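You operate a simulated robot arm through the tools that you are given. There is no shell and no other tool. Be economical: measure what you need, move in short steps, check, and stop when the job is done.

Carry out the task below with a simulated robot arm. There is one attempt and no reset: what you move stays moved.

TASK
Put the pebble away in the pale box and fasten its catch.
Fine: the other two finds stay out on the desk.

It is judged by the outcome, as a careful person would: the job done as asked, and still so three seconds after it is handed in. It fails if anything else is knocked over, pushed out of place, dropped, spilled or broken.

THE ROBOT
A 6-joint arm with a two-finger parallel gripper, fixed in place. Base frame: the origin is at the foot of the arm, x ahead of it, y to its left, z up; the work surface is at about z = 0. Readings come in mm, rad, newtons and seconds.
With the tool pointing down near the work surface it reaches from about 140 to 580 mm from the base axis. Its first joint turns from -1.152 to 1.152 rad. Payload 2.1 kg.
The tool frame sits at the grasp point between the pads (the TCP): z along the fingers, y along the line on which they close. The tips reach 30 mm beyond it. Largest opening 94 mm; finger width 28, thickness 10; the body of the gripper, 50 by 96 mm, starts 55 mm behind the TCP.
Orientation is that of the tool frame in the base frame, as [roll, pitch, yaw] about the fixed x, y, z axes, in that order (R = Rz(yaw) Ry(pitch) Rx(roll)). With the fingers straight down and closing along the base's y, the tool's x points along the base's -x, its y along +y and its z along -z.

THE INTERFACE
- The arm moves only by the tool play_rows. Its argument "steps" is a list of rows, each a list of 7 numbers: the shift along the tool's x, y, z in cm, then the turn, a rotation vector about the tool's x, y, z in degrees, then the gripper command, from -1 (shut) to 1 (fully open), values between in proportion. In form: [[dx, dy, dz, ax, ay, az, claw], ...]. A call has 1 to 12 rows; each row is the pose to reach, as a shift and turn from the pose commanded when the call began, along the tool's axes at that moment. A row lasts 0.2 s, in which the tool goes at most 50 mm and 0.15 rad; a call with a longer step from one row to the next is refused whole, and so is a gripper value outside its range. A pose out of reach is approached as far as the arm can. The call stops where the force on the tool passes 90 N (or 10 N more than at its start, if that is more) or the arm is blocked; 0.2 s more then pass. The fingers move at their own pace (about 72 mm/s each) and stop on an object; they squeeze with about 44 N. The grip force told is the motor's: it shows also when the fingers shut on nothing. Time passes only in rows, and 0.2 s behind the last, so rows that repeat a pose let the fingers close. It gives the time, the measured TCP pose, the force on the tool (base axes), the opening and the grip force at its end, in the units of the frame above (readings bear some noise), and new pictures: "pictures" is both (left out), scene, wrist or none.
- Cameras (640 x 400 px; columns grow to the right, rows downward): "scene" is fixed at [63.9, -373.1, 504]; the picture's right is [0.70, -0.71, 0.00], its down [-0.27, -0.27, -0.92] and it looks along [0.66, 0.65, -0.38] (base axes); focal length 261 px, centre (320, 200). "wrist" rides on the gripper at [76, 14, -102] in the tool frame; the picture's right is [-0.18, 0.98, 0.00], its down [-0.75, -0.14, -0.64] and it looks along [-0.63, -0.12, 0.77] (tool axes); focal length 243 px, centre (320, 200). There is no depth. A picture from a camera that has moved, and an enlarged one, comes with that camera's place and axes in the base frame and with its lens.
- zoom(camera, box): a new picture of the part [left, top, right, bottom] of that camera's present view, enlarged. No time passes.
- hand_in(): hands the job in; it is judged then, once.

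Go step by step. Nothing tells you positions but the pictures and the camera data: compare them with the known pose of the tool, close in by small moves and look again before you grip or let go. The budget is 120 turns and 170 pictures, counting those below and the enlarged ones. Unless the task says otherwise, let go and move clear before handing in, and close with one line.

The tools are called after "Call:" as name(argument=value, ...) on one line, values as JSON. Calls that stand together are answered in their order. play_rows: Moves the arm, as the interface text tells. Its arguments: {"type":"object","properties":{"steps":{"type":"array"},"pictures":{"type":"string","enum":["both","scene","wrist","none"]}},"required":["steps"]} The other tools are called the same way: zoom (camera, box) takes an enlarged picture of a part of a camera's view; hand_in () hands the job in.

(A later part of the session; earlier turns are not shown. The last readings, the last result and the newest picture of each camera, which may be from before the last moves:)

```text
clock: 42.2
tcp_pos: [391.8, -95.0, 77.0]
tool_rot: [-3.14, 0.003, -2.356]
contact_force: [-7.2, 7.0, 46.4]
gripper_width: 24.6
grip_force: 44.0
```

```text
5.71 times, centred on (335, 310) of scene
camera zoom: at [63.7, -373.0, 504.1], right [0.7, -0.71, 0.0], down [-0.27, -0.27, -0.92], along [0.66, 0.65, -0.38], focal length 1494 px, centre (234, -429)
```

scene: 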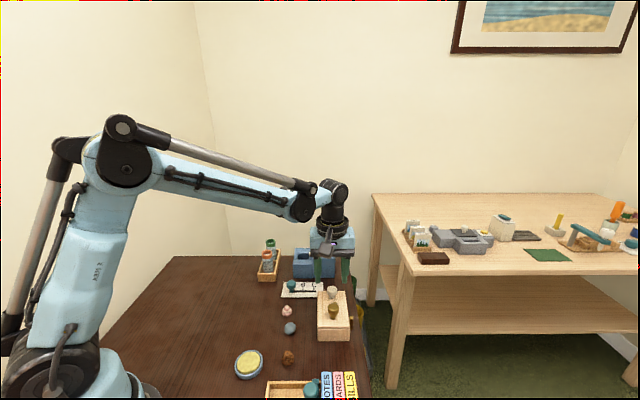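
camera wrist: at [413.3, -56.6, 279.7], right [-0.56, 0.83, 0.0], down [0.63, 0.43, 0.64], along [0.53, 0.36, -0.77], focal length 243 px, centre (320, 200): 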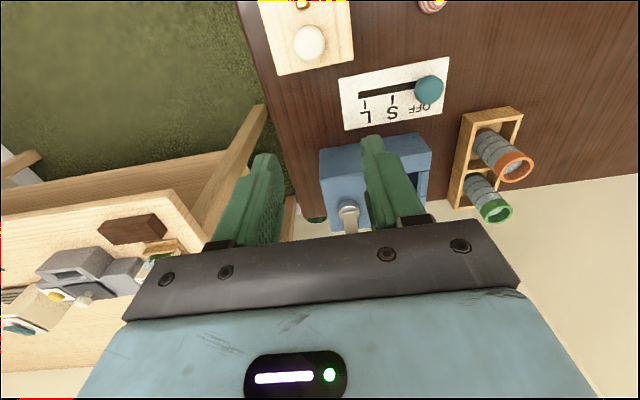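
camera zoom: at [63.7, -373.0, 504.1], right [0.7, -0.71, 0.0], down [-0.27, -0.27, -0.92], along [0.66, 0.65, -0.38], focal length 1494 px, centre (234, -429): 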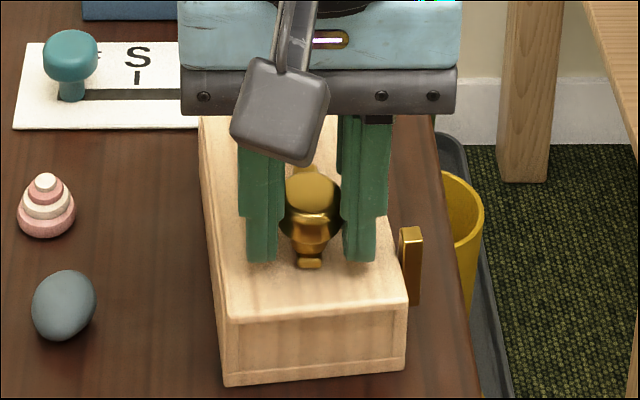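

The front edge of the lid now overhangs the body more, so it seems to have slid. I'll check closely.

Call:
zoom(camera="scene", box=[320, 310, 360, 345])

Call:
zoom(camera="wrist", box=[220, 20, 420, 200])

```text
11.43 times, centred on (340, 328) of scene
camera zoom: at [63.7, -373.0, 504.1], right [0.7, -0.71, 0.0], down [-0.27, -0.27, -0.92], along [0.66, 0.65, -0.38], focal length 2988 px, centre (91, -1257)
```

zoom: 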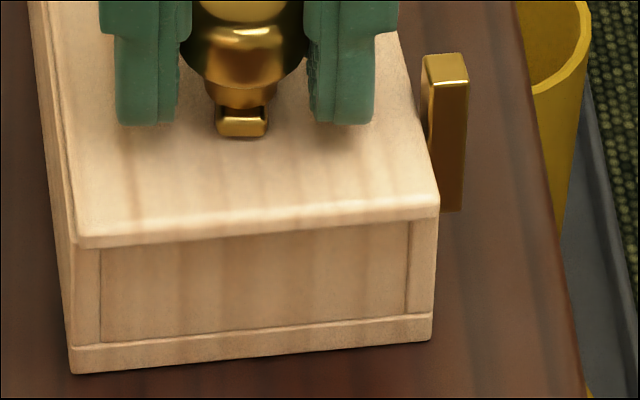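

```text
2.22 times, centred on (320, 110) of wrist
camera zoom: at [327.2, -139.0, 180.3], right [-0.56, 0.83, 0.0], down [0.63, 0.43, 0.64], along [0.53, 0.36, -0.77], focal length 539 px, centre (320, 400)
```

zoom: 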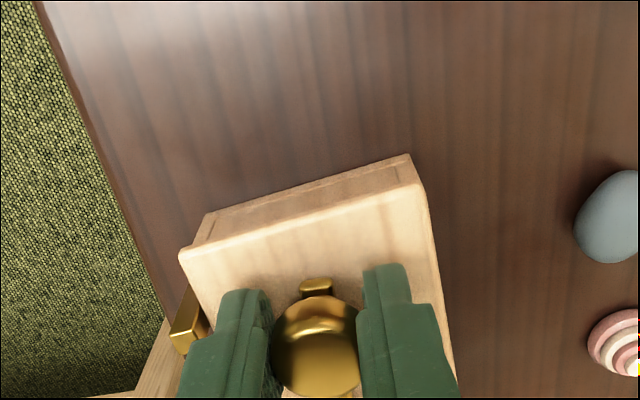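

Confirmed: the lid slides toward the front, stiffly, while the load pins the body. I'll keep sliding along the box's slightly turned axis.

Call:
play_rows(steps=[[0.3, -0.03, 0, 0, 0, 0, -0.8], [0.6, -0.06, -0.03, 0, 0, 0, -0.8], [0.9, -0.09, -0.05, 0, 0, 0, -0.8], [1.2, -0.12, -0.05, 0, 0, 0, -0.8], [1.5, -0.15, -0.05, 0, 0, 0, -0.8]], pictures="none")

Call:
zoom(camera="scene", box=[305, 275, 365, 345])

```text
clock: 43.4
tcp_pos: [382.1, -107.0, 77.3]
tool_rot: [-3.141, 0.001, -2.356]
contact_force: [-0.6, 1.5, 39.2]
gripper_width: 25.1
grip_force: 44.0
```

```text
5.71 times, centred on (335, 310) of scene
camera zoom: at [63.7, -373.1, 504.0], right [0.7, -0.71, 0.0], down [-0.27, -0.27, -0.92], along [0.66, 0.65, -0.38], focal length 1494 px, centre (234, -429)
```

zoom: 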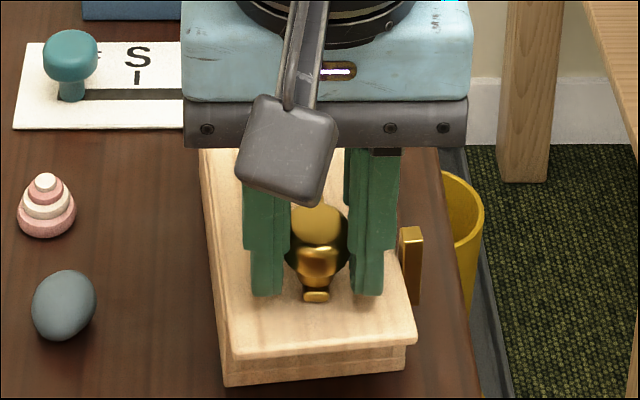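

The lid slides while the body stays put. The brass knob is about to pass over the front edge of the body, where pressing could tip it, so I'll switch to the white knob.

Call:
play_rows(steps=[[0, 0, -0.15, 0, 0, 0, -0.8], [0, 0, -0.2, 0, 0, 0, -0.3], [0, 0, -0.2, 0, 0, 0, 0.06], [0, 0, -0.2, 0, 0, 0, 0.06], [0, 0, -2.2, 0, 0, 0, 0.06], [0, 0, -4.2, 0, 0, 0, 0.06], [-3, 0.2, -5, 0, 0, 0, 0.06], [-6, 0.5, -5, 0, 0, 0, 0.06], [-6, 0.5, -5, 0, 0, 0, 0.06]], pictures="wrist")

Call:
zoom(camera="scene", box=[305, 275, 365, 345])

```text
clock: 45.4
tcp_pos: [420.5, -58.9, 126.9]
tool_rot: [3.139, 0.003, -2.356]
contact_force: [-1.0, 0.3, 0.2]
gripper_width: 49.6
grip_force: 0.1
camera wrist: at [354.8, -104.1, 229.9], right [-0.56, 0.83, 0.0], down [0.63, 0.43, 0.64], along [0.53, 0.36, -0.77], focal length 243 px, centre (320, 200)
```

wrist: 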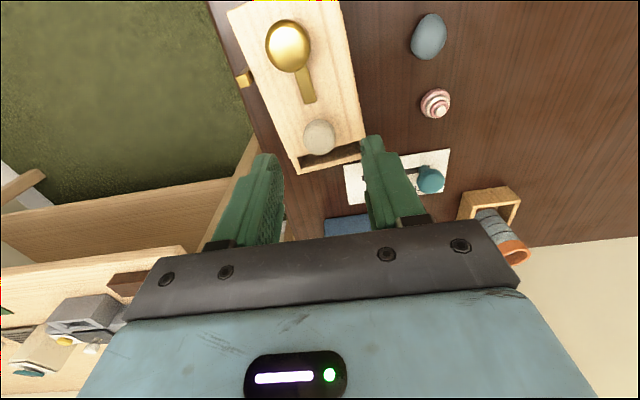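

```text
5.71 times, centred on (335, 310) of scene
camera zoom: at [63.9, -373.1, 504.0], right [0.7, -0.71, 0.0], down [-0.27, -0.27, -0.92], along [0.66, 0.65, -0.38], focal length 1494 px, centre (234, -429)
```

zoom: 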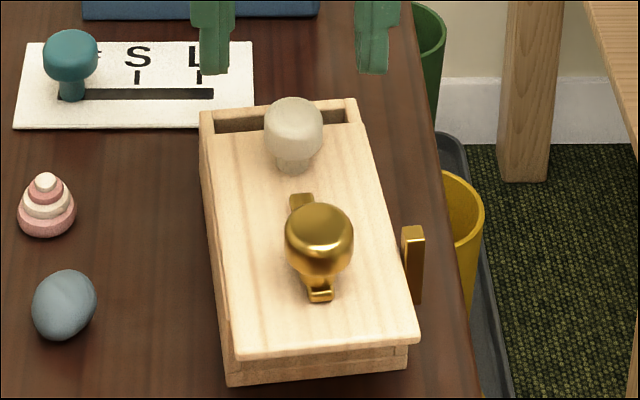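

The lid is open about 2 cm at the far end. I'll grip the white knob, aligned with the box, press and continue.

Call:
play_rows(steps=[[0.19, -0.09, 1, 0, 0, -3, 0.06], [0.19, -0.09, 2.5, 0, 0, -5.7, 0.06], [0.19, -0.09, 4, 0, 0, -5.7, 0.06], [0.19, -0.09, 4.8, 0, 0, -5.7, 0.06], [0.19, -0.09, 4.8, 0, 0, -5.7, -0.3], [0.19, -0.09, 4.8, 0, 0, -5.7, -0.7], [0.19, -0.09, 4.8, 0, 0, -5.7, -0.8], [0.19, -0.09, 4.95, 0, 0, -5.7, -0.8], [0.19, -0.09, 5.05, 0, 0, -5.7, -0.8]], pictures="none")

```text
clock: 47.4
tcp_pos: [420.1, -62.2, 77.9]
tool_rot: [3.14, 0.001, -2.257]
contact_force: [-5.5, 4.1, 42.1]
gripper_width: 23.6
grip_force: 43.4
```

Call:
play_rows(steps=[[0.4, 0, 0, 0, 0, 0, -0.8], [0.8, 0, 0, 0, 0, 0, -0.8], [1.2, 0, 0, 0, 0, 0, -0.8], [1.6, 0, 0, 0, 0, 0, -0.8], [2.0, 0, 0, 0, 0, 0, -0.8], [2.4, 0, 0, 0, 0, 0, -0.8], [2.8, 0, 0, 0, 0, 0, -0.8], [3.2, 0, 0, 0, 0, 0, -0.8], [3.5, 0, 0, 0, 0, 0, -0.8]], pictures="none")

Call:
zoom(camera="scene", box=[285, 270, 375, 360])

```text
clock: 49.4
tcp_pos: [398.1, -90.0, 76.4]
tool_rot: [-3.142, 0.001, -2.257]
contact_force: [-8.4, 8.3, 35.5]
gripper_width: 23.2
grip_force: 43.8
```

```text
4.44 times, centred on (330, 315) of scene
camera zoom: at [63.8, -373.1, 504.0], right [0.7, -0.71, 0.0], down [-0.27, -0.27, -0.92], along [0.66, 0.65, -0.38], focal length 1162 px, centre (276, -311)
```

zoom: 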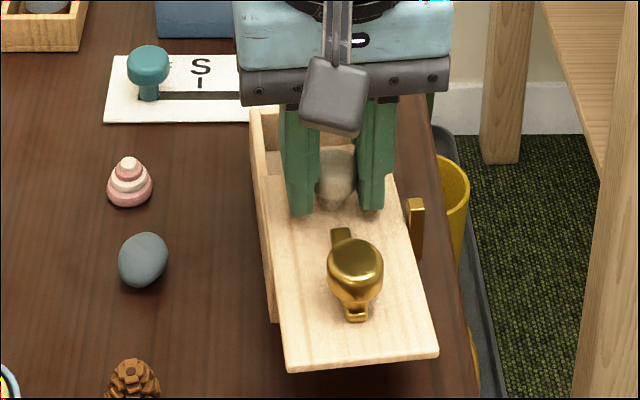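

The lid is open nearly 6 cm. I'll unload, release and rise to look inside.

Call:
play_rows(steps=[[0, 0, -0.1, 0, 0, 0, -0.8], [0, 0, -0.2, 0, 0, 0, -0.3], [0, 0, -0.2, 0, 0, 0, 0.06], [0, 0, -0.2, 0, 0, 0, 0.06], [0, 0, -2.2, 0, 0, 0, 0.06], [0, 0, -5.2, 0, 0, 0, 0.06], [0, 0, -9, 0, 0, 0, 0.06], [0, 0, -12, 0, 0, 0, 0.06], [0, 0, -12, 0, 0, 0, 0.06]])

Call:
zoom(camera="scene", box=[270, 270, 370, 360])

Call:
zoom(camera="wrist", box=[220, 0, 440, 180])

```text
clock: 51.4
tcp_pos: [397.0, -90.3, 198.4]
tool_rot: [3.142, 0.002, -2.257]
contact_force: [-0.2, 0.0, 0.4]
gripper_width: 49.8
grip_force: 0.0
camera wrist: at [337.6, -140.0, 301.3], right [-0.64, 0.77, 0.0], down [0.59, 0.49, 0.64], along [0.49, 0.41, -0.77], focal length 243 px, centre (320, 200)
```

scene: 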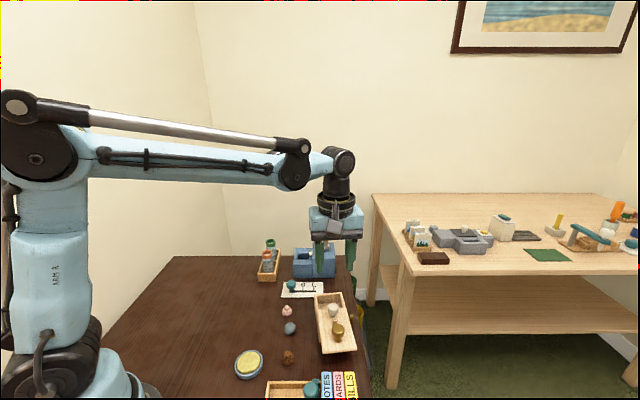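
wrist: 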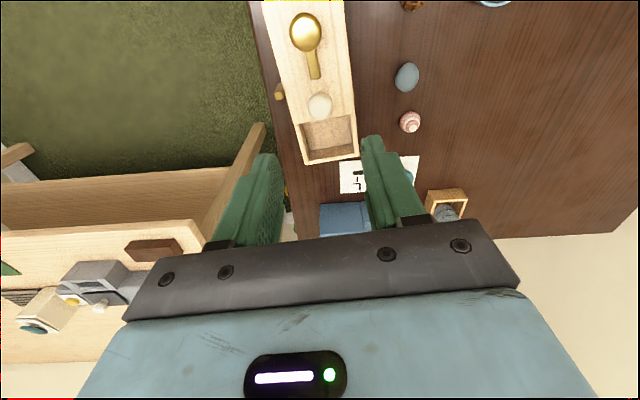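

```text
4.44 times, centred on (320, 315) of scene
camera zoom: at [63.9, -373.1, 504.0], right [0.7, -0.71, 0.0], down [-0.27, -0.27, -0.92], along [0.66, 0.65, -0.38], focal length 1162 px, centre (320, -311)
```

zoom: 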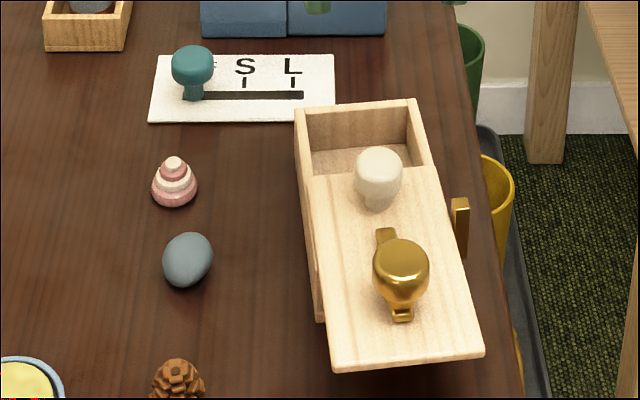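

```text
2.22 times, centred on (330, 90) of wrist
camera zoom: at [337.6, -140.0, 301.3], right [-0.64, 0.77, 0.0], down [0.59, 0.49, 0.64], along [0.49, 0.41, -0.77], focal length 539 px, centre (298, 444)
```

zoom: 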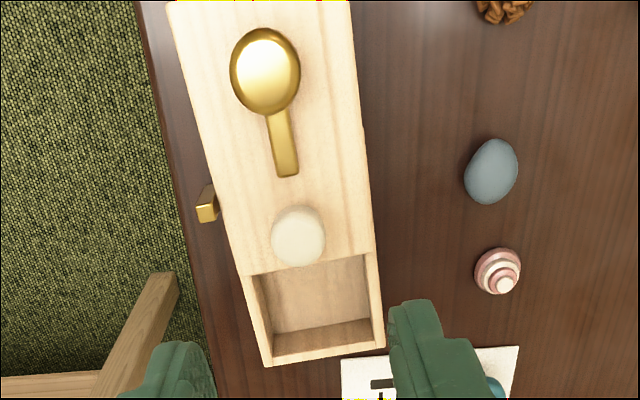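

The opening shows a cavity about 45 × 55 mm, and the pebble is at about (328, -22), its long axis roughly along the box. I'll move over it and descend partway.

Call:
play_rows(steps=[[-0.3, 3.2, 0, 0, 0, 0, 0.25], [-0.6, 6.4, 0, 0, 0, 0, 0.25], [-0.92, 9.66, 0, 0, 0, 0, 0.25], [-0.92, 9.66, 4, 0, 0, 0, 0.25], [-0.92, 9.66, 8, 0, 0, 0, 0.25], [-0.92, 9.66, 11, 0, 0, 0, 0.25], [-0.92, 9.66, 11, 0, 0, 0, 0.25]], pictures="wrist")

Call:
zoom(camera="scene", box=[265, 290, 325, 350])

Call:
zoom(camera="wrist", box=[250, 60, 390, 200])

```text
clock: 53.0
tcp_pos: [327.6, -21.2, 89.8]
tool_rot: [3.141, 0.001, -2.256]
contact_force: [-0.1, -0.2, 0.8]
gripper_width: 58.8
grip_force: 0.0
camera wrist: at [268.7, -70.6, 191.9], right [-0.64, 0.77, 0.0], down [0.59, 0.49, 0.64], along [0.49, 0.41, -0.77], focal length 243 px, centre (320, 200)
```

wrist: 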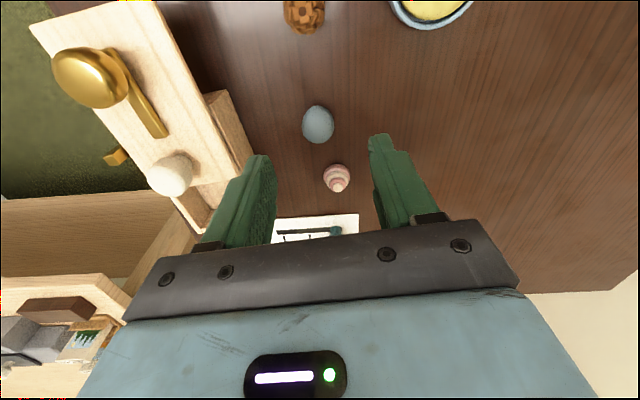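

```text
6.67 times, centred on (295, 320) of scene
camera zoom: at [63.9, -373.1, 504.0], right [0.7, -0.71, 0.0], down [-0.27, -0.27, -0.92], along [0.66, 0.65, -0.38], focal length 1743 px, centre (487, -600)
```

zoom: 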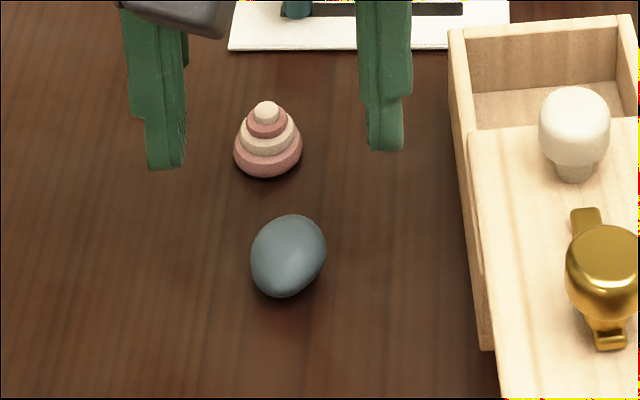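

```text
2.86 times, centred on (320, 130) of wrist
camera zoom: at [268.7, -70.6, 191.9], right [-0.64, 0.77, 0.0], down [0.59, 0.49, 0.64], along [0.49, 0.41, -0.77], focal length 693 px, centre (320, 400)
```

zoom: 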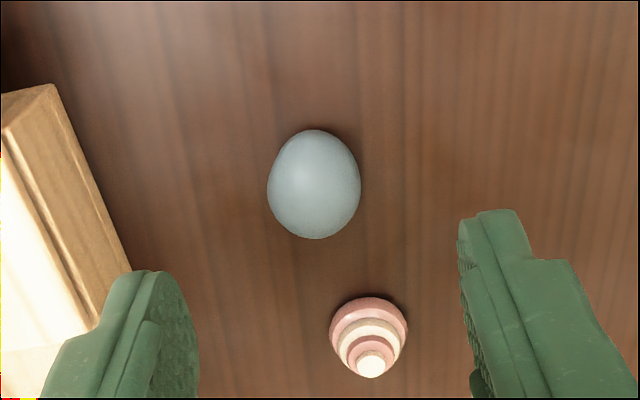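

The pebble reads (326.8, -23.9), about 25 × 30 mm. I'll centre on it, descend and close.

Call:
play_rows(steps=[[0.23, -0.06, 1.5, 0, 0, 0, 0.25], [0.23, -0.06, 3, 0, 0, 0, 0.25], [0.23, -0.06, 4.4, 0, 0, 0, 0.25], [0.23, -0.06, 5.2, 0, 0, 0, 0.25], [0.23, -0.06, 5.4, 0, 0, 0, 0.25], [0.23, -0.06, 5.4, 0, 0, 0, -0.1], [0.23, -0.06, 5.4, 0, 0, 0, -0.4], [0.23, -0.06, 5.4, 0, 0, 0, -0.8], [0.23, -0.06, 5.4, 0, 0, 0, -0.8]], pictures="none")

Call:
zoom(camera="scene", box=[265, 290, 325, 350])

```text
clock: 55.0
tcp_pos: [327.7, -22.9, 33.0]
tool_rot: [3.141, 0.003, -2.258]
contact_force: [0.7, 0.2, 0.2]
gripper_width: 23.4
grip_force: 44.1
```

```text
6.67 times, centred on (295, 320) of scene
camera zoom: at [63.9, -373.1, 504.0], right [0.7, -0.71, 0.0], down [-0.27, -0.27, -0.92], along [0.66, 0.65, -0.38], focal length 1743 px, centre (487, -600)
```

zoom: 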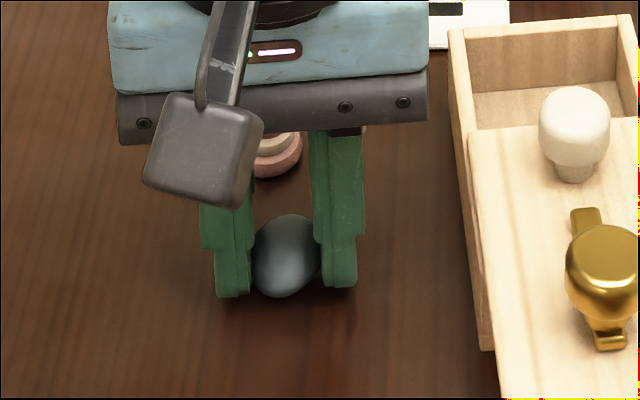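

The pebble is held at 23.4 mm. I'll lift it and carry it over the opening.

Call:
play_rows(steps=[[0, 0, -1.5, 0, 0, 0, -0.8], [0, 0, -4, 0, 0, 0, -0.8], [0, 0, -7.5, 0, 0, 0, -0.8], [0, 0, -10.2, 0, 0, 0, -0.8], [-1, -2.4, -10.2, 0, 0, 0, -0.8], [-2, -4.8, -10.2, 0, 0, 0, -0.8], [-3, -7.2, -10.2, 0, 0, 0, -0.8], [-4, -9.48, -10.2, 0, 0, 0, -0.8], [-4, -9.48, -10.2, 0, 0, 0, -0.8]], pictures="wrist")

Call:
zoom(camera="scene", box=[290, 250, 370, 350])

Call:
zoom(camera="wrist", box=[230, 40, 410, 220])

```text
clock: 57.0
tcp_pos: [427.7, -52.8, 135.6]
tool_rot: [-3.141, 0.003, -2.256]
contact_force: [-0.3, -0.1, -0.6]
gripper_width: 23.0
grip_force: 44.2
camera wrist: at [366.4, -103.8, 238.5], right [-0.64, 0.77, 0.0], down [0.59, 0.49, 0.64], along [0.49, 0.41, -0.77], focal length 243 px, centre (320, 200)
```

wrist: 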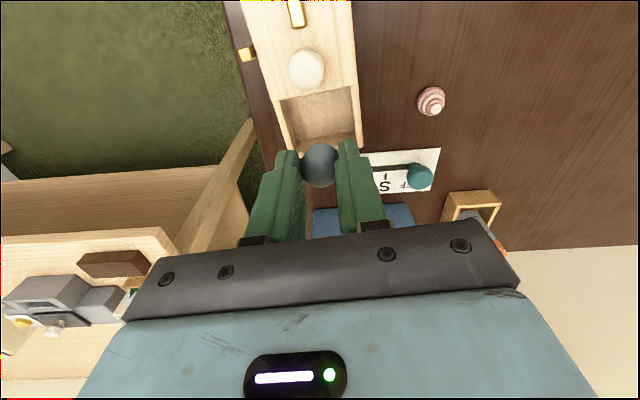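

```text
4.00 times, centred on (330, 300) of scene
camera zoom: at [63.9, -373.1, 504.0], right [0.7, -0.71, 0.0], down [-0.27, -0.27, -0.92], along [0.66, 0.65, -0.38], focal length 1046 px, centre (280, -200)
```

zoom: 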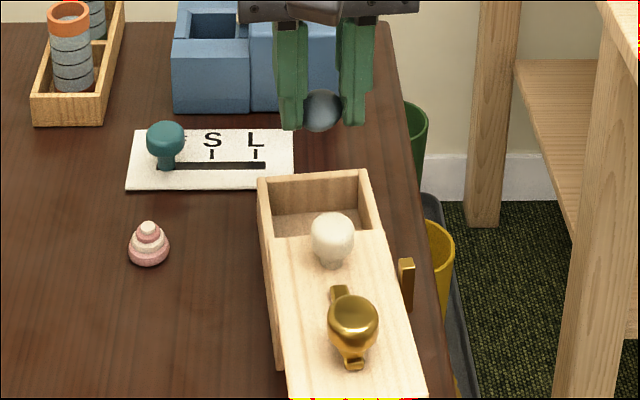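

```text
2.22 times, centred on (320, 130) of wrist
camera zoom: at [366.4, -103.8, 238.5], right [-0.64, 0.77, 0.0], down [0.59, 0.49, 0.64], along [0.49, 0.41, -0.77], focal length 539 px, centre (320, 356)
```

zoom: 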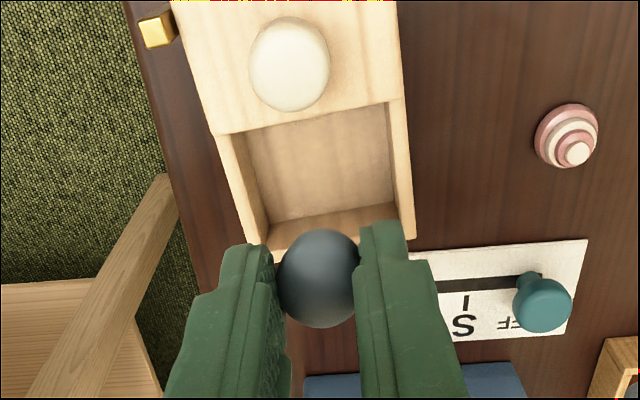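

The pebble is over the middle of the opening. I'll lower it, watching the force.

Call:
play_rows(steps=[[0, 0, 2, 0, 0, 0, -0.8], [0, 0, 4, 0, 0, 0, -0.8], [0, 0, 6, 0, 0, 0, -0.8], [0, 0, 7, 0, 0, 0, -0.8], [0, 0, 7, 0, 0, 0, -0.8]], pictures="none")

Call:
zoom(camera="scene", box=[300, 270, 360, 330])

Call:
zoom(camera="wrist", box=[230, 40, 410, 220])

```text
clock: 58.2
tcp_pos: [426.1, -52.4, 64.4]
tool_rot: [-3.141, 0.001, -2.258]
contact_force: [0.0, -0.2, -0.1]
gripper_width: 23.4
grip_force: 44.1
```

```text
6.67 times, centred on (330, 300) of scene
camera zoom: at [63.9, -373.1, 504.0], right [0.7, -0.71, 0.0], down [-0.27, -0.27, -0.92], along [0.66, 0.65, -0.38], focal length 1743 px, centre (253, -467)
```

zoom: 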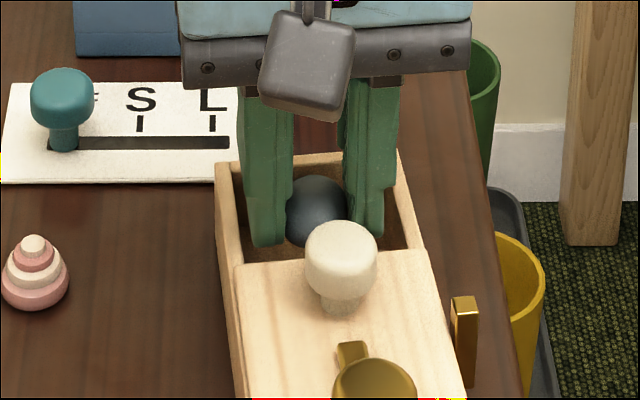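

```text
2.22 times, centred on (320, 130) of wrist
camera zoom: at [365.5, -102.4, 167.3], right [-0.64, 0.77, 0.0], down [0.59, 0.49, 0.64], along [0.49, 0.41, -0.77], focal length 539 px, centre (320, 356)
```

zoom: 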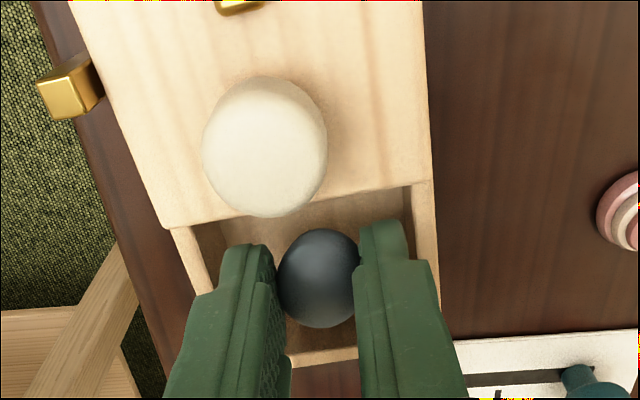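

The fingers are just entering; I'll shift 2 mm to centre them and lower the rest of the way.

Call:
play_rows(steps=[[0, -0.2, 0, 0, 0, 0, -0.8], [0, -0.2, 0.8, 0, 0, 0, -0.8], [0, -0.2, 1.5, 0, 0, 0, -0.8], [0, -0.2, 2.0, 0, 0, 0, -0.8], [0, -0.2, 2.3, 0, 0, 0, -0.8], [0, -0.2, 2.3, 0, 0, 0, -0.8]], pictures="none")

Call:
zoom(camera="scene", box=[300, 270, 360, 330])

Call:
zoom(camera="wrist", box=[230, 40, 410, 220])

```text
clock: 59.6
tcp_pos: [428.1, -54.4, 41.7]
tool_rot: [-3.141, 0.001, -2.257]
contact_force: [-0.5, -0.6, 0.0]
gripper_width: 23.2
grip_force: 43.8
```

```text
6.67 times, centred on (330, 300) of scene
camera zoom: at [63.9, -373.1, 504.0], right [0.7, -0.71, 0.0], down [-0.27, -0.27, -0.92], along [0.66, 0.65, -0.38], focal length 1743 px, centre (253, -467)
```

zoom: 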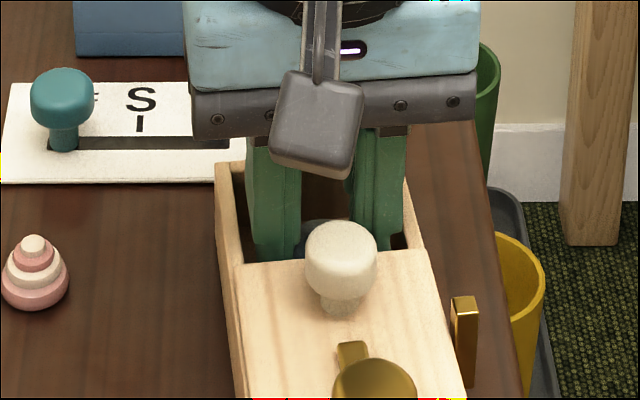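

```text
2.22 times, centred on (320, 130) of wrist
camera zoom: at [368.7, -103.5, 145.1], right [-0.64, 0.77, 0.0], down [0.59, 0.49, 0.64], along [0.49, 0.41, -0.77], focal length 539 px, centre (320, 356)
```

zoom: 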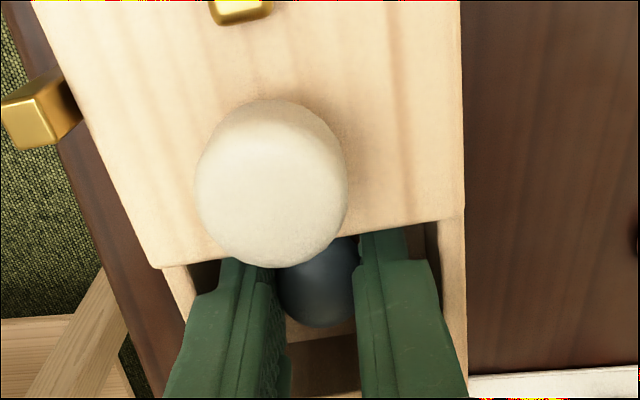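

Call:
play_rows(steps=[[0, 0, 0.15, 0, 0, 0, -0.8], [0, 0, 0.25, 0, 0, 0, -0.8], [0, 0, 0.25, 0, 0, 0, -0.8]], pictures="none")

```text
clock: 60.4
tcp_pos: [427.6, -53.1, 39.9]
tool_rot: [-3.14, 0.002, -2.256]
contact_force: [1.1, 0.9, 38.4]
gripper_width: 23.6
grip_force: 44.4
```

The pebble touches the floor. I'll back off 2 mm, open slightly, and rise straight up.

Call:
play_rows(steps=[[0, 0, -0.15, 0, 0, 0, -0.8], [0, 0, -0.15, 0, 0, 0, -0.55], [0, 0, -0.15, 0, 0, 0, -0.38], [0, 0, -0.15, 0, 0, 0, -0.38], [0, 0, -1.5, 0, 0, 0, -0.38], [0, 0, -3, 0, 0, 0, -0.38], [0, 0, -6, 0, 0, 0, -0.38], [0, 0, -10, 0, 0, 0, -0.38], [0, 0, -14, 0, 0, 0, -0.1], [0, 0, -14, 0, 0, 0, 0.06]], pictures="wrist")

Call:
zoom(camera="scene", box=[270, 270, 370, 360])

Call:
zoom(camera="wrist", box=[220, 0, 440, 180])

```text
clock: 62.6
tcp_pos: [428.5, -55.4, 180.5]
tool_rot: [3.14, 0.001, -2.259]
contact_force: [-0.4, 0.3, 0.1]
gripper_width: 50.0
grip_force: 0.1
camera wrist: at [368.7, -105.0, 282.4], right [-0.64, 0.77, 0.0], down [0.59, 0.49, 0.64], along [0.49, 0.41, -0.77], focal length 243 px, centre (320, 200)
```

wrist: 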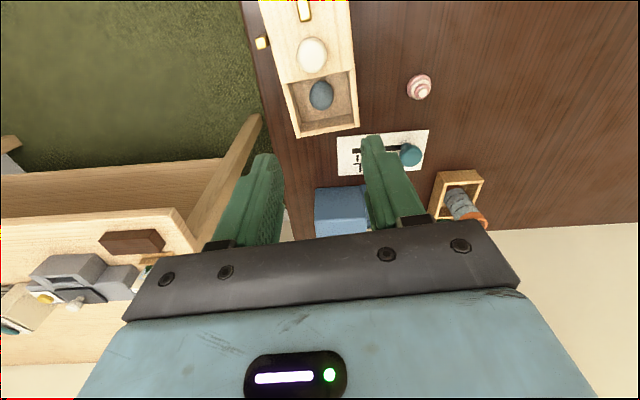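

```text
4.44 times, centred on (320, 315) of scene
camera zoom: at [63.9, -373.1, 504.0], right [0.7, -0.71, 0.0], down [-0.27, -0.27, -0.92], along [0.66, 0.65, -0.38], focal length 1162 px, centre (320, -311)
```

zoom: 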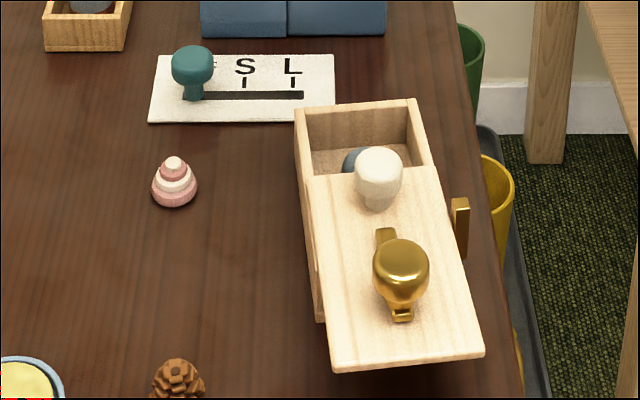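

```text
2.22 times, centred on (330, 90) of wrist
camera zoom: at [368.7, -105.0, 282.4], right [-0.64, 0.77, 0.0], down [0.59, 0.49, 0.64], along [0.49, 0.41, -0.77], focal length 539 px, centre (298, 444)
```

zoom: 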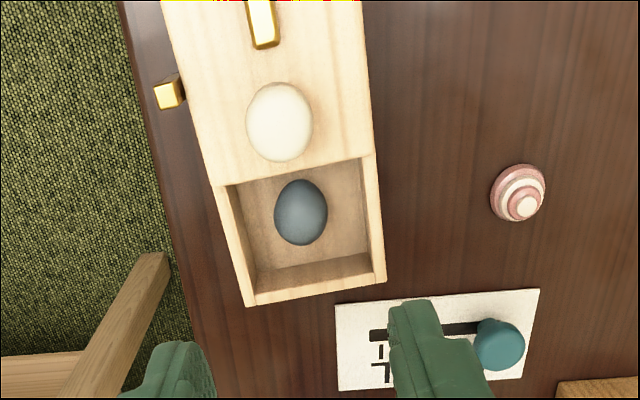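

The pebble rests in the box. Next I'll grip the white knob again, press lightly and slide the lid closed.

Call:
play_rows(steps=[[2.4, 0.05, 2, 0, 0, 0, 0.06], [4.7, 0.09, 5, 0, 0, 0, 0.06], [4.7, 0.09, 8, 0, 0, 0, 0.06], [4.7, 0.09, 10, 0, 0, 0, 0.06], [4.7, 0.09, 10.2, 0, 0, 0, 0.06], [4.7, 0.09, 10.2, 0, 0, 0, -0.3], [4.7, 0.09, 10.2, 0, 0, 0, -0.7], [4.7, 0.09, 10.2, 0, 0, 0, -0.8], [4.7, 0.09, 10.35, 0, 0, 0, -0.8], [4.7, 0.09, 10.4, 0, 0, 0, -0.8]], pictures="none")

Call:
zoom(camera="scene", box=[285, 270, 375, 360])

```text
clock: 63.8
tcp_pos: [401.9, -94.7, 81.7]
tool_rot: [-3.129, 0.001, -2.258]
contact_force: [10.2, -5.4, 24.1]
gripper_width: 39.0
grip_force: 5.6
stopped in row 6: the force on the tool passed its limit (the readings are from after the stop); the commanded pose is now the measured one
```

```text
4.44 times, centred on (330, 315) of scene
camera zoom: at [63.8, -373.1, 504.0], right [0.7, -0.71, 0.0], down [-0.27, -0.27, -0.92], along [0.66, 0.65, -0.38], focal length 1162 px, centre (276, -311)
```

zoom: 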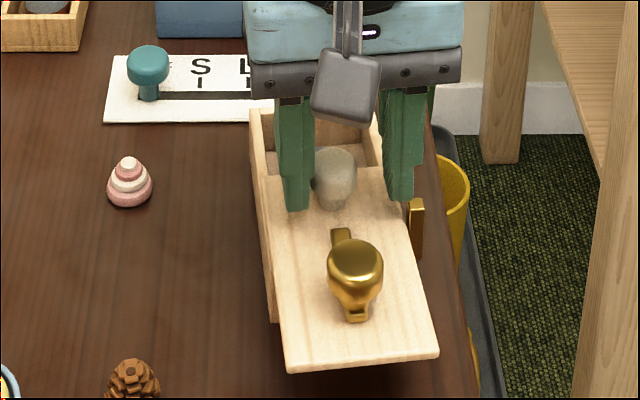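

One open finger came down on the brass post. I'll rise, narrow the opening, and re-centre on the knob.

Call:
play_rows(steps=[[0, 0, -1.2, 0, 0, 0, -0.17], [0, 0, -3.5, 0, 0, 0, -0.22], [0, 0, -3.5, 0, 0, 0, -0.22]], pictures="wrist")

Call:
zoom(camera="scene", box=[285, 270, 375, 360])

Call:
zoom(camera="wrist", box=[240, 40, 400, 200])

```text
clock: 64.6
tcp_pos: [401.6, -92.1, 116.0]
tool_rot: [-3.136, 0.0, -2.256]
contact_force: [-0.4, 0.2, 1.0]
gripper_width: 37.1
grip_force: 0.1
camera wrist: at [340.1, -142.5, 219.7], right [-0.64, 0.77, -0.01], down [0.58, 0.5, 0.64], along [0.49, 0.41, -0.77], focal length 243 px, centre (320, 200)
```

wrist: 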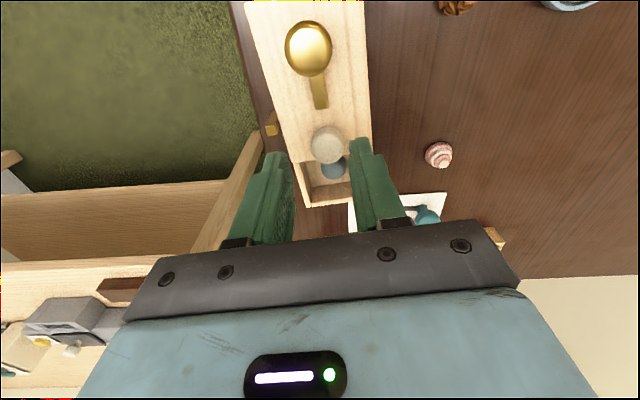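

```text
4.44 times, centred on (330, 315) of scene
camera zoom: at [63.9, -373.1, 504.0], right [0.7, -0.71, 0.0], down [-0.27, -0.27, -0.92], along [0.66, 0.65, -0.38], focal length 1162 px, centre (276, -311)
```

zoom: 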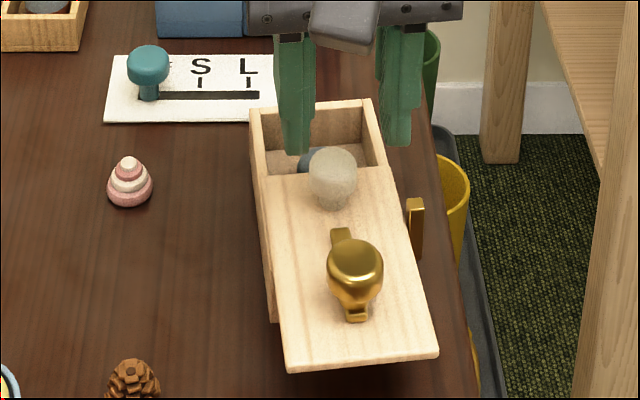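

```text
2.50 times, centred on (320, 120) of wrist
camera zoom: at [340.1, -142.5, 219.7], right [-0.64, 0.77, -0.01], down [0.58, 0.5, 0.64], along [0.49, 0.41, -0.77], focal length 606 px, centre (320, 400)
```

zoom: 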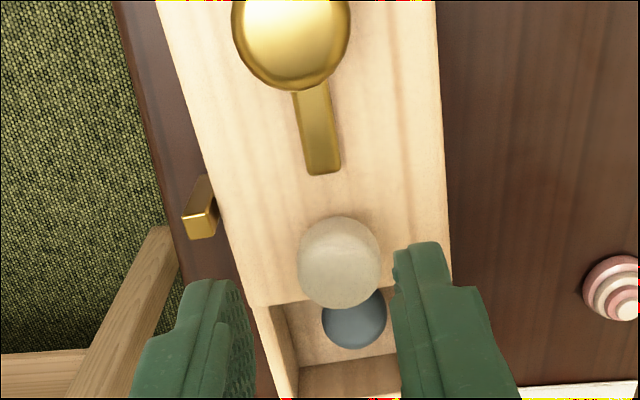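

Call:
play_rows(steps=[[-0.15, 0.56, 0, 0, 0, 0, -0.25], [-0.15, 0.56, 1.5, 0, 0, 0, -0.25], [-0.15, 0.56, 2.2, 0, 0, 0, -0.25], [-0.15, 0.56, 2.2, 0, 0, 0, -0.25]], pictures="none")

Call:
zoom(camera="scene", box=[305, 270, 365, 330])

Call:
zoom(camera="wrist", box=[240, 40, 400, 200])

```text
clock: 65.6
tcp_pos: [396.3, -87.1, 94.8]
tool_rot: [-3.135, 0.0, -2.258]
contact_force: [-0.4, -0.5, 0.0]
gripper_width: 35.5
grip_force: 0.0
```

```text
6.67 times, centred on (335, 300) of scene
camera zoom: at [63.9, -373.1, 504.0], right [0.7, -0.71, 0.0], down [-0.27, -0.27, -0.92], along [0.66, 0.65, -0.38], focal length 1743 px, centre (220, -467)
```

zoom: 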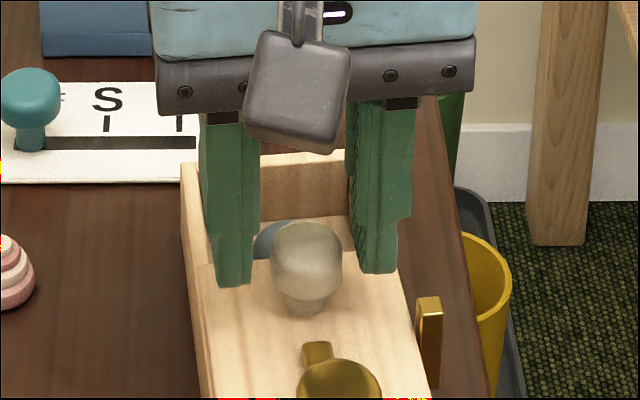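

```text
2.50 times, centred on (320, 120) of wrist
camera zoom: at [336.1, -137.3, 196.4], right [-0.64, 0.77, -0.01], down [0.58, 0.5, 0.64], along [0.49, 0.41, -0.77], focal length 606 px, centre (320, 400)
```

zoom: 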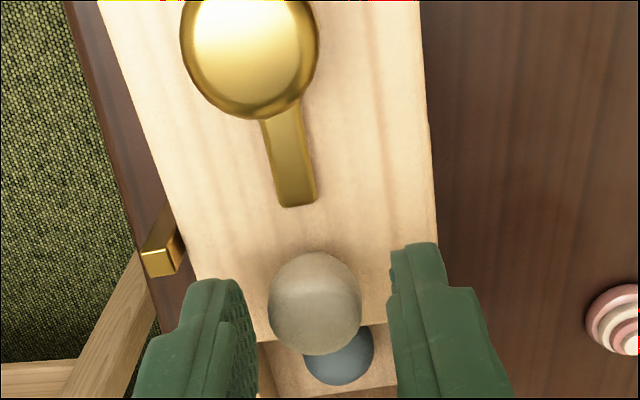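

Centred now, and clear of the post. I'll descend, close and press.

Call:
play_rows(steps=[[0, 0, 0.8, 0, 0, 0, -0.25], [0, 0, 1.5, 0, 0, 0, -0.25], [0, 0, 1.5, 0, 0, 0, -0.5], [0, 0, 1.5, 0, 0, 0, -0.8], [0, 0, 1.5, 0, 0, 0, -0.8], [0, 0, 1.65, 0, 0, 0, -0.8], [0, 0, 1.75, 0, 0, 0, -0.8]], pictures="none")

```text
clock: 67.2
tcp_pos: [397.8, -88.2, 78.5]
tool_rot: [-3.133, 0.0, -2.256]
contact_force: [2.2, -3.5, 42.4]
gripper_width: 23.5
grip_force: 43.7
```

Call:
play_rows(steps=[[-0.4, 0, 0, 0, 0, 0, -0.8], [-0.8, 0, 0, 0, 0, 0, -0.8], [-1.2, 0, 0, 0, 0, 0, -0.8], [-1.6, 0, 0, 0, 0, 0, -0.8], [-2.0, 0, 0, 0, 0, 0, -0.8], [-2.5, 0, 0, 0, 0, 0, -0.8], [-3.0, 0, 0, 0, 0, 0, -0.8], [-3.5, 0, 0, 0, 0, 0, -0.8], [-4.0, 0, 0, 0, 0, 0, -0.8], [-4.5, 0, 0, 0, 0, 0, -0.8]], pictures="none")

Call:
zoom(camera="scene", box=[285, 270, 375, 360])

```text
clock: 69.4
tcp_pos: [425.0, -52.6, 76.3]
tool_rot: [-3.135, 0.001, -2.258]
contact_force: [-0.8, -0.8, 35.8]
gripper_width: 23.0
grip_force: 43.7
```

```text
4.44 times, centred on (330, 315) of scene
camera zoom: at [63.7, -373.1, 504.0], right [0.7, -0.71, 0.0], down [-0.27, -0.27, -0.92], along [0.66, 0.65, -0.38], focal length 1162 px, centre (276, -311)
```

zoom: 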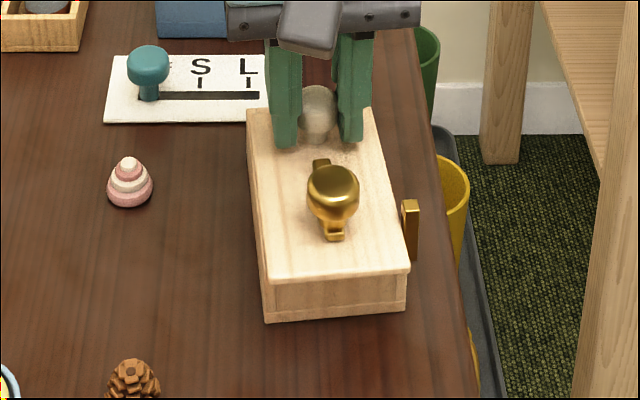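

About 1 cm remains. I'll push it home in small steps.

Call:
play_rows(steps=[[-0.2, 0, 0, 0, 0, 0, -0.8], [-0.4, 0, 0, 0, 0, 0, -0.8], [-0.6, 0, 0, 0, 0, 0, -0.8], [-0.8, 0, 0, 0, 0, 0, -0.8]], pictures="none")

Call:
zoom(camera="scene", box=[305, 280, 365, 345])

```text
clock: 70.4
tcp_pos: [429.8, -46.0, 75.1]
tool_rot: [-3.136, -0.001, -2.257]
contact_force: [-4.8, 3.2, 30.9]
gripper_width: 23.0
grip_force: 44.3
```

```text
6.15 times, centred on (335, 312) of scene
camera zoom: at [63.8, -373.1, 504.0], right [0.7, -0.71, 0.0], down [-0.27, -0.27, -0.92], along [0.66, 0.65, -0.38], focal length 1609 px, centre (228, -492)
```

zoom: 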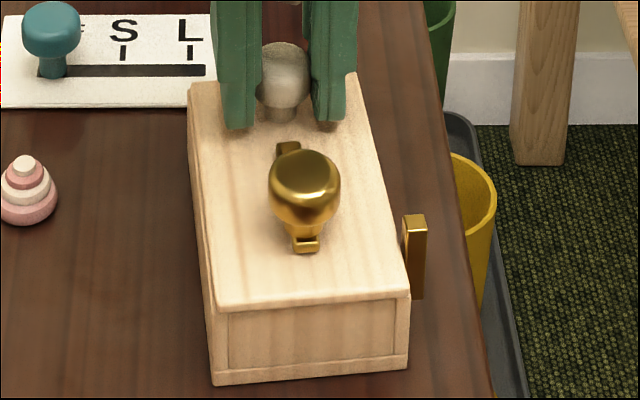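

Call:
play_rows(steps=[[-0.15, 0, 0, 0, 0, 0, -0.8], [-0.3, 0, 0, 0, 0, 0, -0.8], [-0.45, 0, 0, 0, 0, 0, -0.8], [-0.45, 0, 0, 0, 0, 0, -0.8]], pictures="none")

Call:
zoom(camera="scene", box=[305, 280, 365, 345])

```text
clock: 71.4
tcp_pos: [433.4, -43.6, 75.1]
tool_rot: [-3.134, 0.0, -2.257]
contact_force: [-4.8, -0.2, 2.4]
gripper_width: 23.5
grip_force: 43.6
```

```text
6.15 times, centred on (335, 312) of scene
camera zoom: at [63.9, -373.1, 504.0], right [0.7, -0.71, 0.0], down [-0.27, -0.27, -0.92], along [0.66, 0.65, -0.38], focal length 1609 px, centre (228, -492)
```

zoom: 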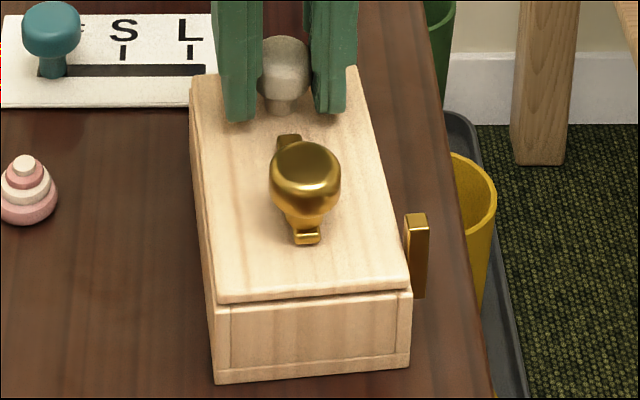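

The lid seems seated: the front gap line is back and the load dropped. I'll press gently 2 mm more to be sure, then look.

Call:
play_rows(steps=[[0, 0, 0.15, 0, 0, 0, -0.8], [-0.1, 0, 0.2, 0, 0, 0, -0.8], [-0.25, 0, 0.2, 0, 0, 0, -0.8], [-0.25, 0, 0.2, 0, 0, 0, -0.8]], pictures="none")

Call:
zoom(camera="scene", box=[305, 280, 365, 345])

```text
clock: 72.4
tcp_pos: [435.7, -43.1, 73.9]
tool_rot: [-3.134, -0.004, -2.257]
contact_force: [-13.5, -12.2, 36.3]
gripper_width: 23.2
grip_force: 43.8
```

```text
6.15 times, centred on (335, 312) of scene
camera zoom: at [63.7, -373.1, 504.0], right [0.7, -0.71, 0.0], down [-0.27, -0.27, -0.92], along [0.66, 0.65, -0.38], focal length 1609 px, centre (228, -492)
```

zoom: 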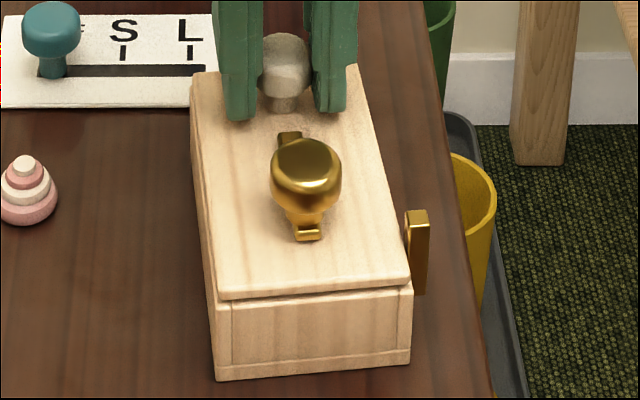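

The lid is home (stop felt at 18 N). I'll release, rise and move over the brass knob.

Call:
play_rows(steps=[[0.1, 0, -0.2, 0, 0, 0, -0.8], [0.1, 0, -0.3, 0, 0, 0, -0.4], [0.1, 0, -0.3, 0, 0, 0, -0.22], [0.1, 0, -0.3, 0, 0, 0, -0.22], [0.1, 0, -2, 0, 0, 0, -0.22], [0.1, 0, -5, 0, 0, 0, -0.22], [3, 0.05, -6, 0, 0, 0, -0.22], [5.9, 0.1, -6, 0, 0, 0, -0.22], [5.9, 0.1, -6, 0, 0, 0, -0.22]], pictures="wrist")

Call:
zoom(camera="scene", box=[295, 270, 365, 345])

Call:
zoom(camera="wrist", box=[240, 40, 400, 200])

```text
clock: 74.4
tcp_pos: [395.7, -86.6, 133.6]
tool_rot: [-3.135, -0.002, -2.258]
contact_force: [0.1, -0.4, -0.1]
gripper_width: 37.0
grip_force: 0.0
camera wrist: at [336.3, -136.1, 236.8], right [-0.64, 0.77, -0.01], down [0.58, 0.5, 0.64], along [0.49, 0.41, -0.77], focal length 243 px, centre (320, 200)
```

wrist: 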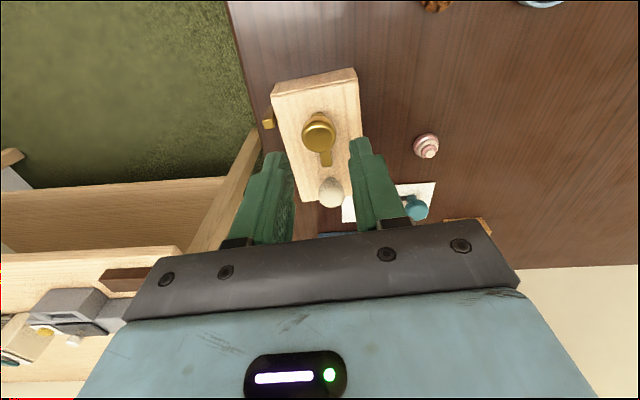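

```text
5.33 times, centred on (330, 308) of scene
camera zoom: at [63.9, -373.1, 504.0], right [0.7, -0.71, 0.0], down [-0.27, -0.27, -0.92], along [0.66, 0.65, -0.38], focal length 1394 px, centre (267, -373)
```

zoom: 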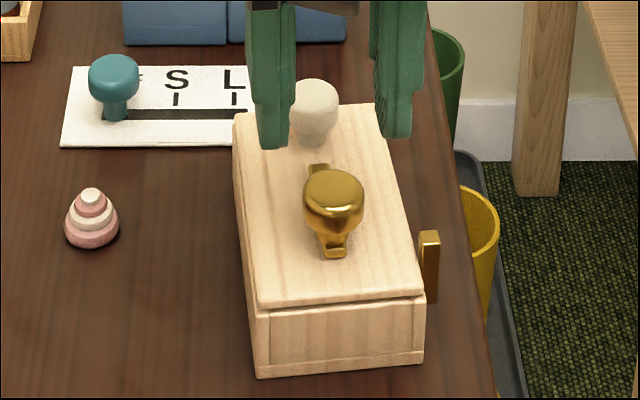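

```text
2.50 times, centred on (320, 120) of wrist
camera zoom: at [336.3, -136.1, 236.8], right [-0.64, 0.77, -0.01], down [0.58, 0.5, 0.64], along [0.49, 0.41, -0.77], focal length 606 px, centre (320, 400)
```

zoom: 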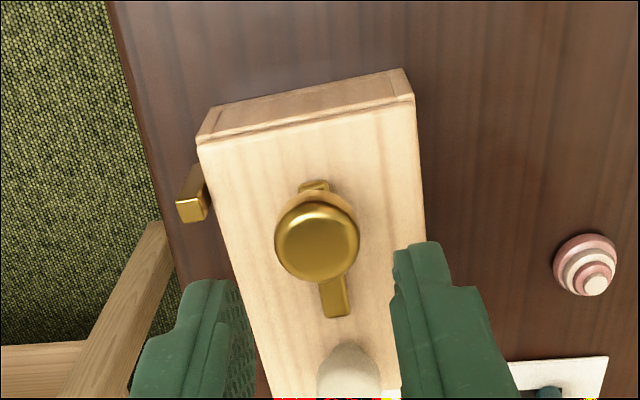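

The brass knob is just about under the tool. I'll make a small correction, then descend, close and take a look.

Call:
play_rows(steps=[[-0.17, -0.12, 1.5, 0, 0, 0, -0.22], [-0.17, -0.12, 3.2, 0, 0, 0, -0.22], [-0.17, -0.12, 4.6, 0, 0, 0, -0.22], [-0.17, -0.12, 5.3, 0, 0, 0, -0.22], [-0.17, -0.12, 5.3, 0, 0, 0, -0.4], [-0.17, -0.12, 5.3, 0, 0, 0, -0.8], [-0.17, -0.12, 5.3, 0, 0, 0, -0.8]], pictures="none")

Call:
zoom(camera="scene", box=[295, 270, 365, 345])

```text
clock: 76.0
tcp_pos: [398.4, -86.2, 79.9]
tool_rot: [-3.136, 0.001, -2.256]
contact_force: [0.3, -0.8, -0.4]
gripper_width: 25.3
grip_force: 44.1
```

```text
5.33 times, centred on (330, 308) of scene
camera zoom: at [63.9, -373.1, 504.0], right [0.7, -0.71, 0.0], down [-0.27, -0.27, -0.92], along [0.66, 0.65, -0.38], focal length 1394 px, centre (267, -373)
```

zoom: 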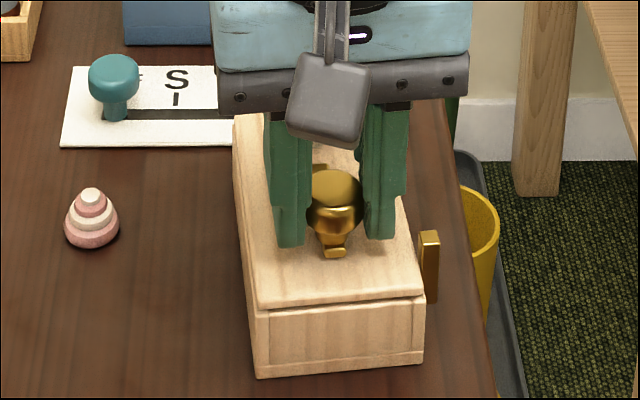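

I have the knob. Now I'll turn it back about 77° so the bar returns behind the post.

Call:
play_rows(steps=[[0, 0, 0, 0, 0, 7, -0.8], [0, 0, 0, 0, 0, 14, -0.8], [0, 0, 0, 0, 0, 21, -0.8], [0, 0, 0, 0, 0, 28, -0.8], [0, 0, 0, 0, 0, 35, -0.8], [0, 0, 0, 0, 0, 42, -0.8], [0, 0, 0, 0, 0, 49, -0.8], [0, 0, 0, 0, 0, 56, -0.8], [0, 0, 0, 0, 0, 63, -0.8], [0, 0, 0, 0, 0, 70, -0.8], [0, 0, 0, 0, 0, 74, -0.8], [0, 0, 0, 0, 0, 74, -0.8]], pictures="none")

Call:
zoom(camera="scene", box=[295, 270, 365, 345])

Call:
zoom(camera="wrist", box=[220, 40, 420, 220])

```text
clock: 78.6
tcp_pos: [398.7, -85.6, 80.8]
tool_rot: [-3.139, 0.007, 2.733]
contact_force: [0.8, 0.1, -0.1]
gripper_width: 24.9
grip_force: 44.2
```

```text
5.33 times, centred on (330, 308) of scene
camera zoom: at [63.9, -373.1, 504.0], right [0.7, -0.71, 0.0], down [-0.27, -0.27, -0.92], along [0.66, 0.65, -0.38], focal length 1394 px, centre (267, -373)
```

zoom: 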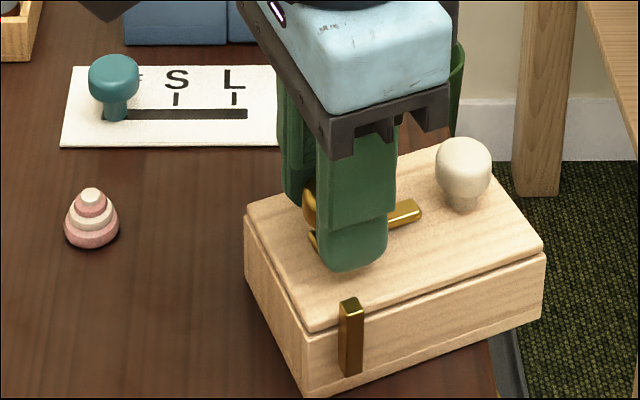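

```text
2.22 times, centred on (320, 130) of wrist
camera zoom: at [333.7, -42.6, 183.1], right [0.56, 0.83, 0.0], down [0.63, -0.43, 0.65], along [0.54, -0.36, -0.76], focal length 539 px, centre (320, 356)
```

zoom: 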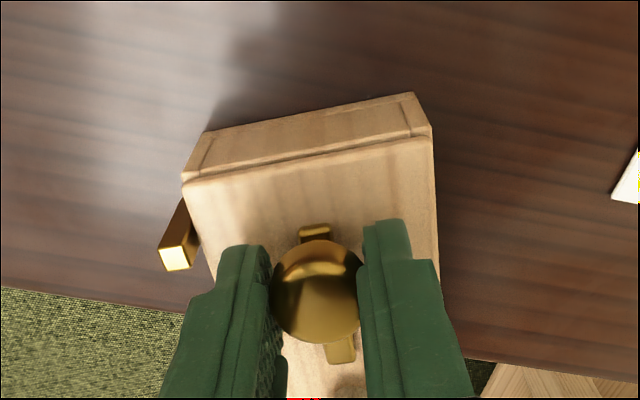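

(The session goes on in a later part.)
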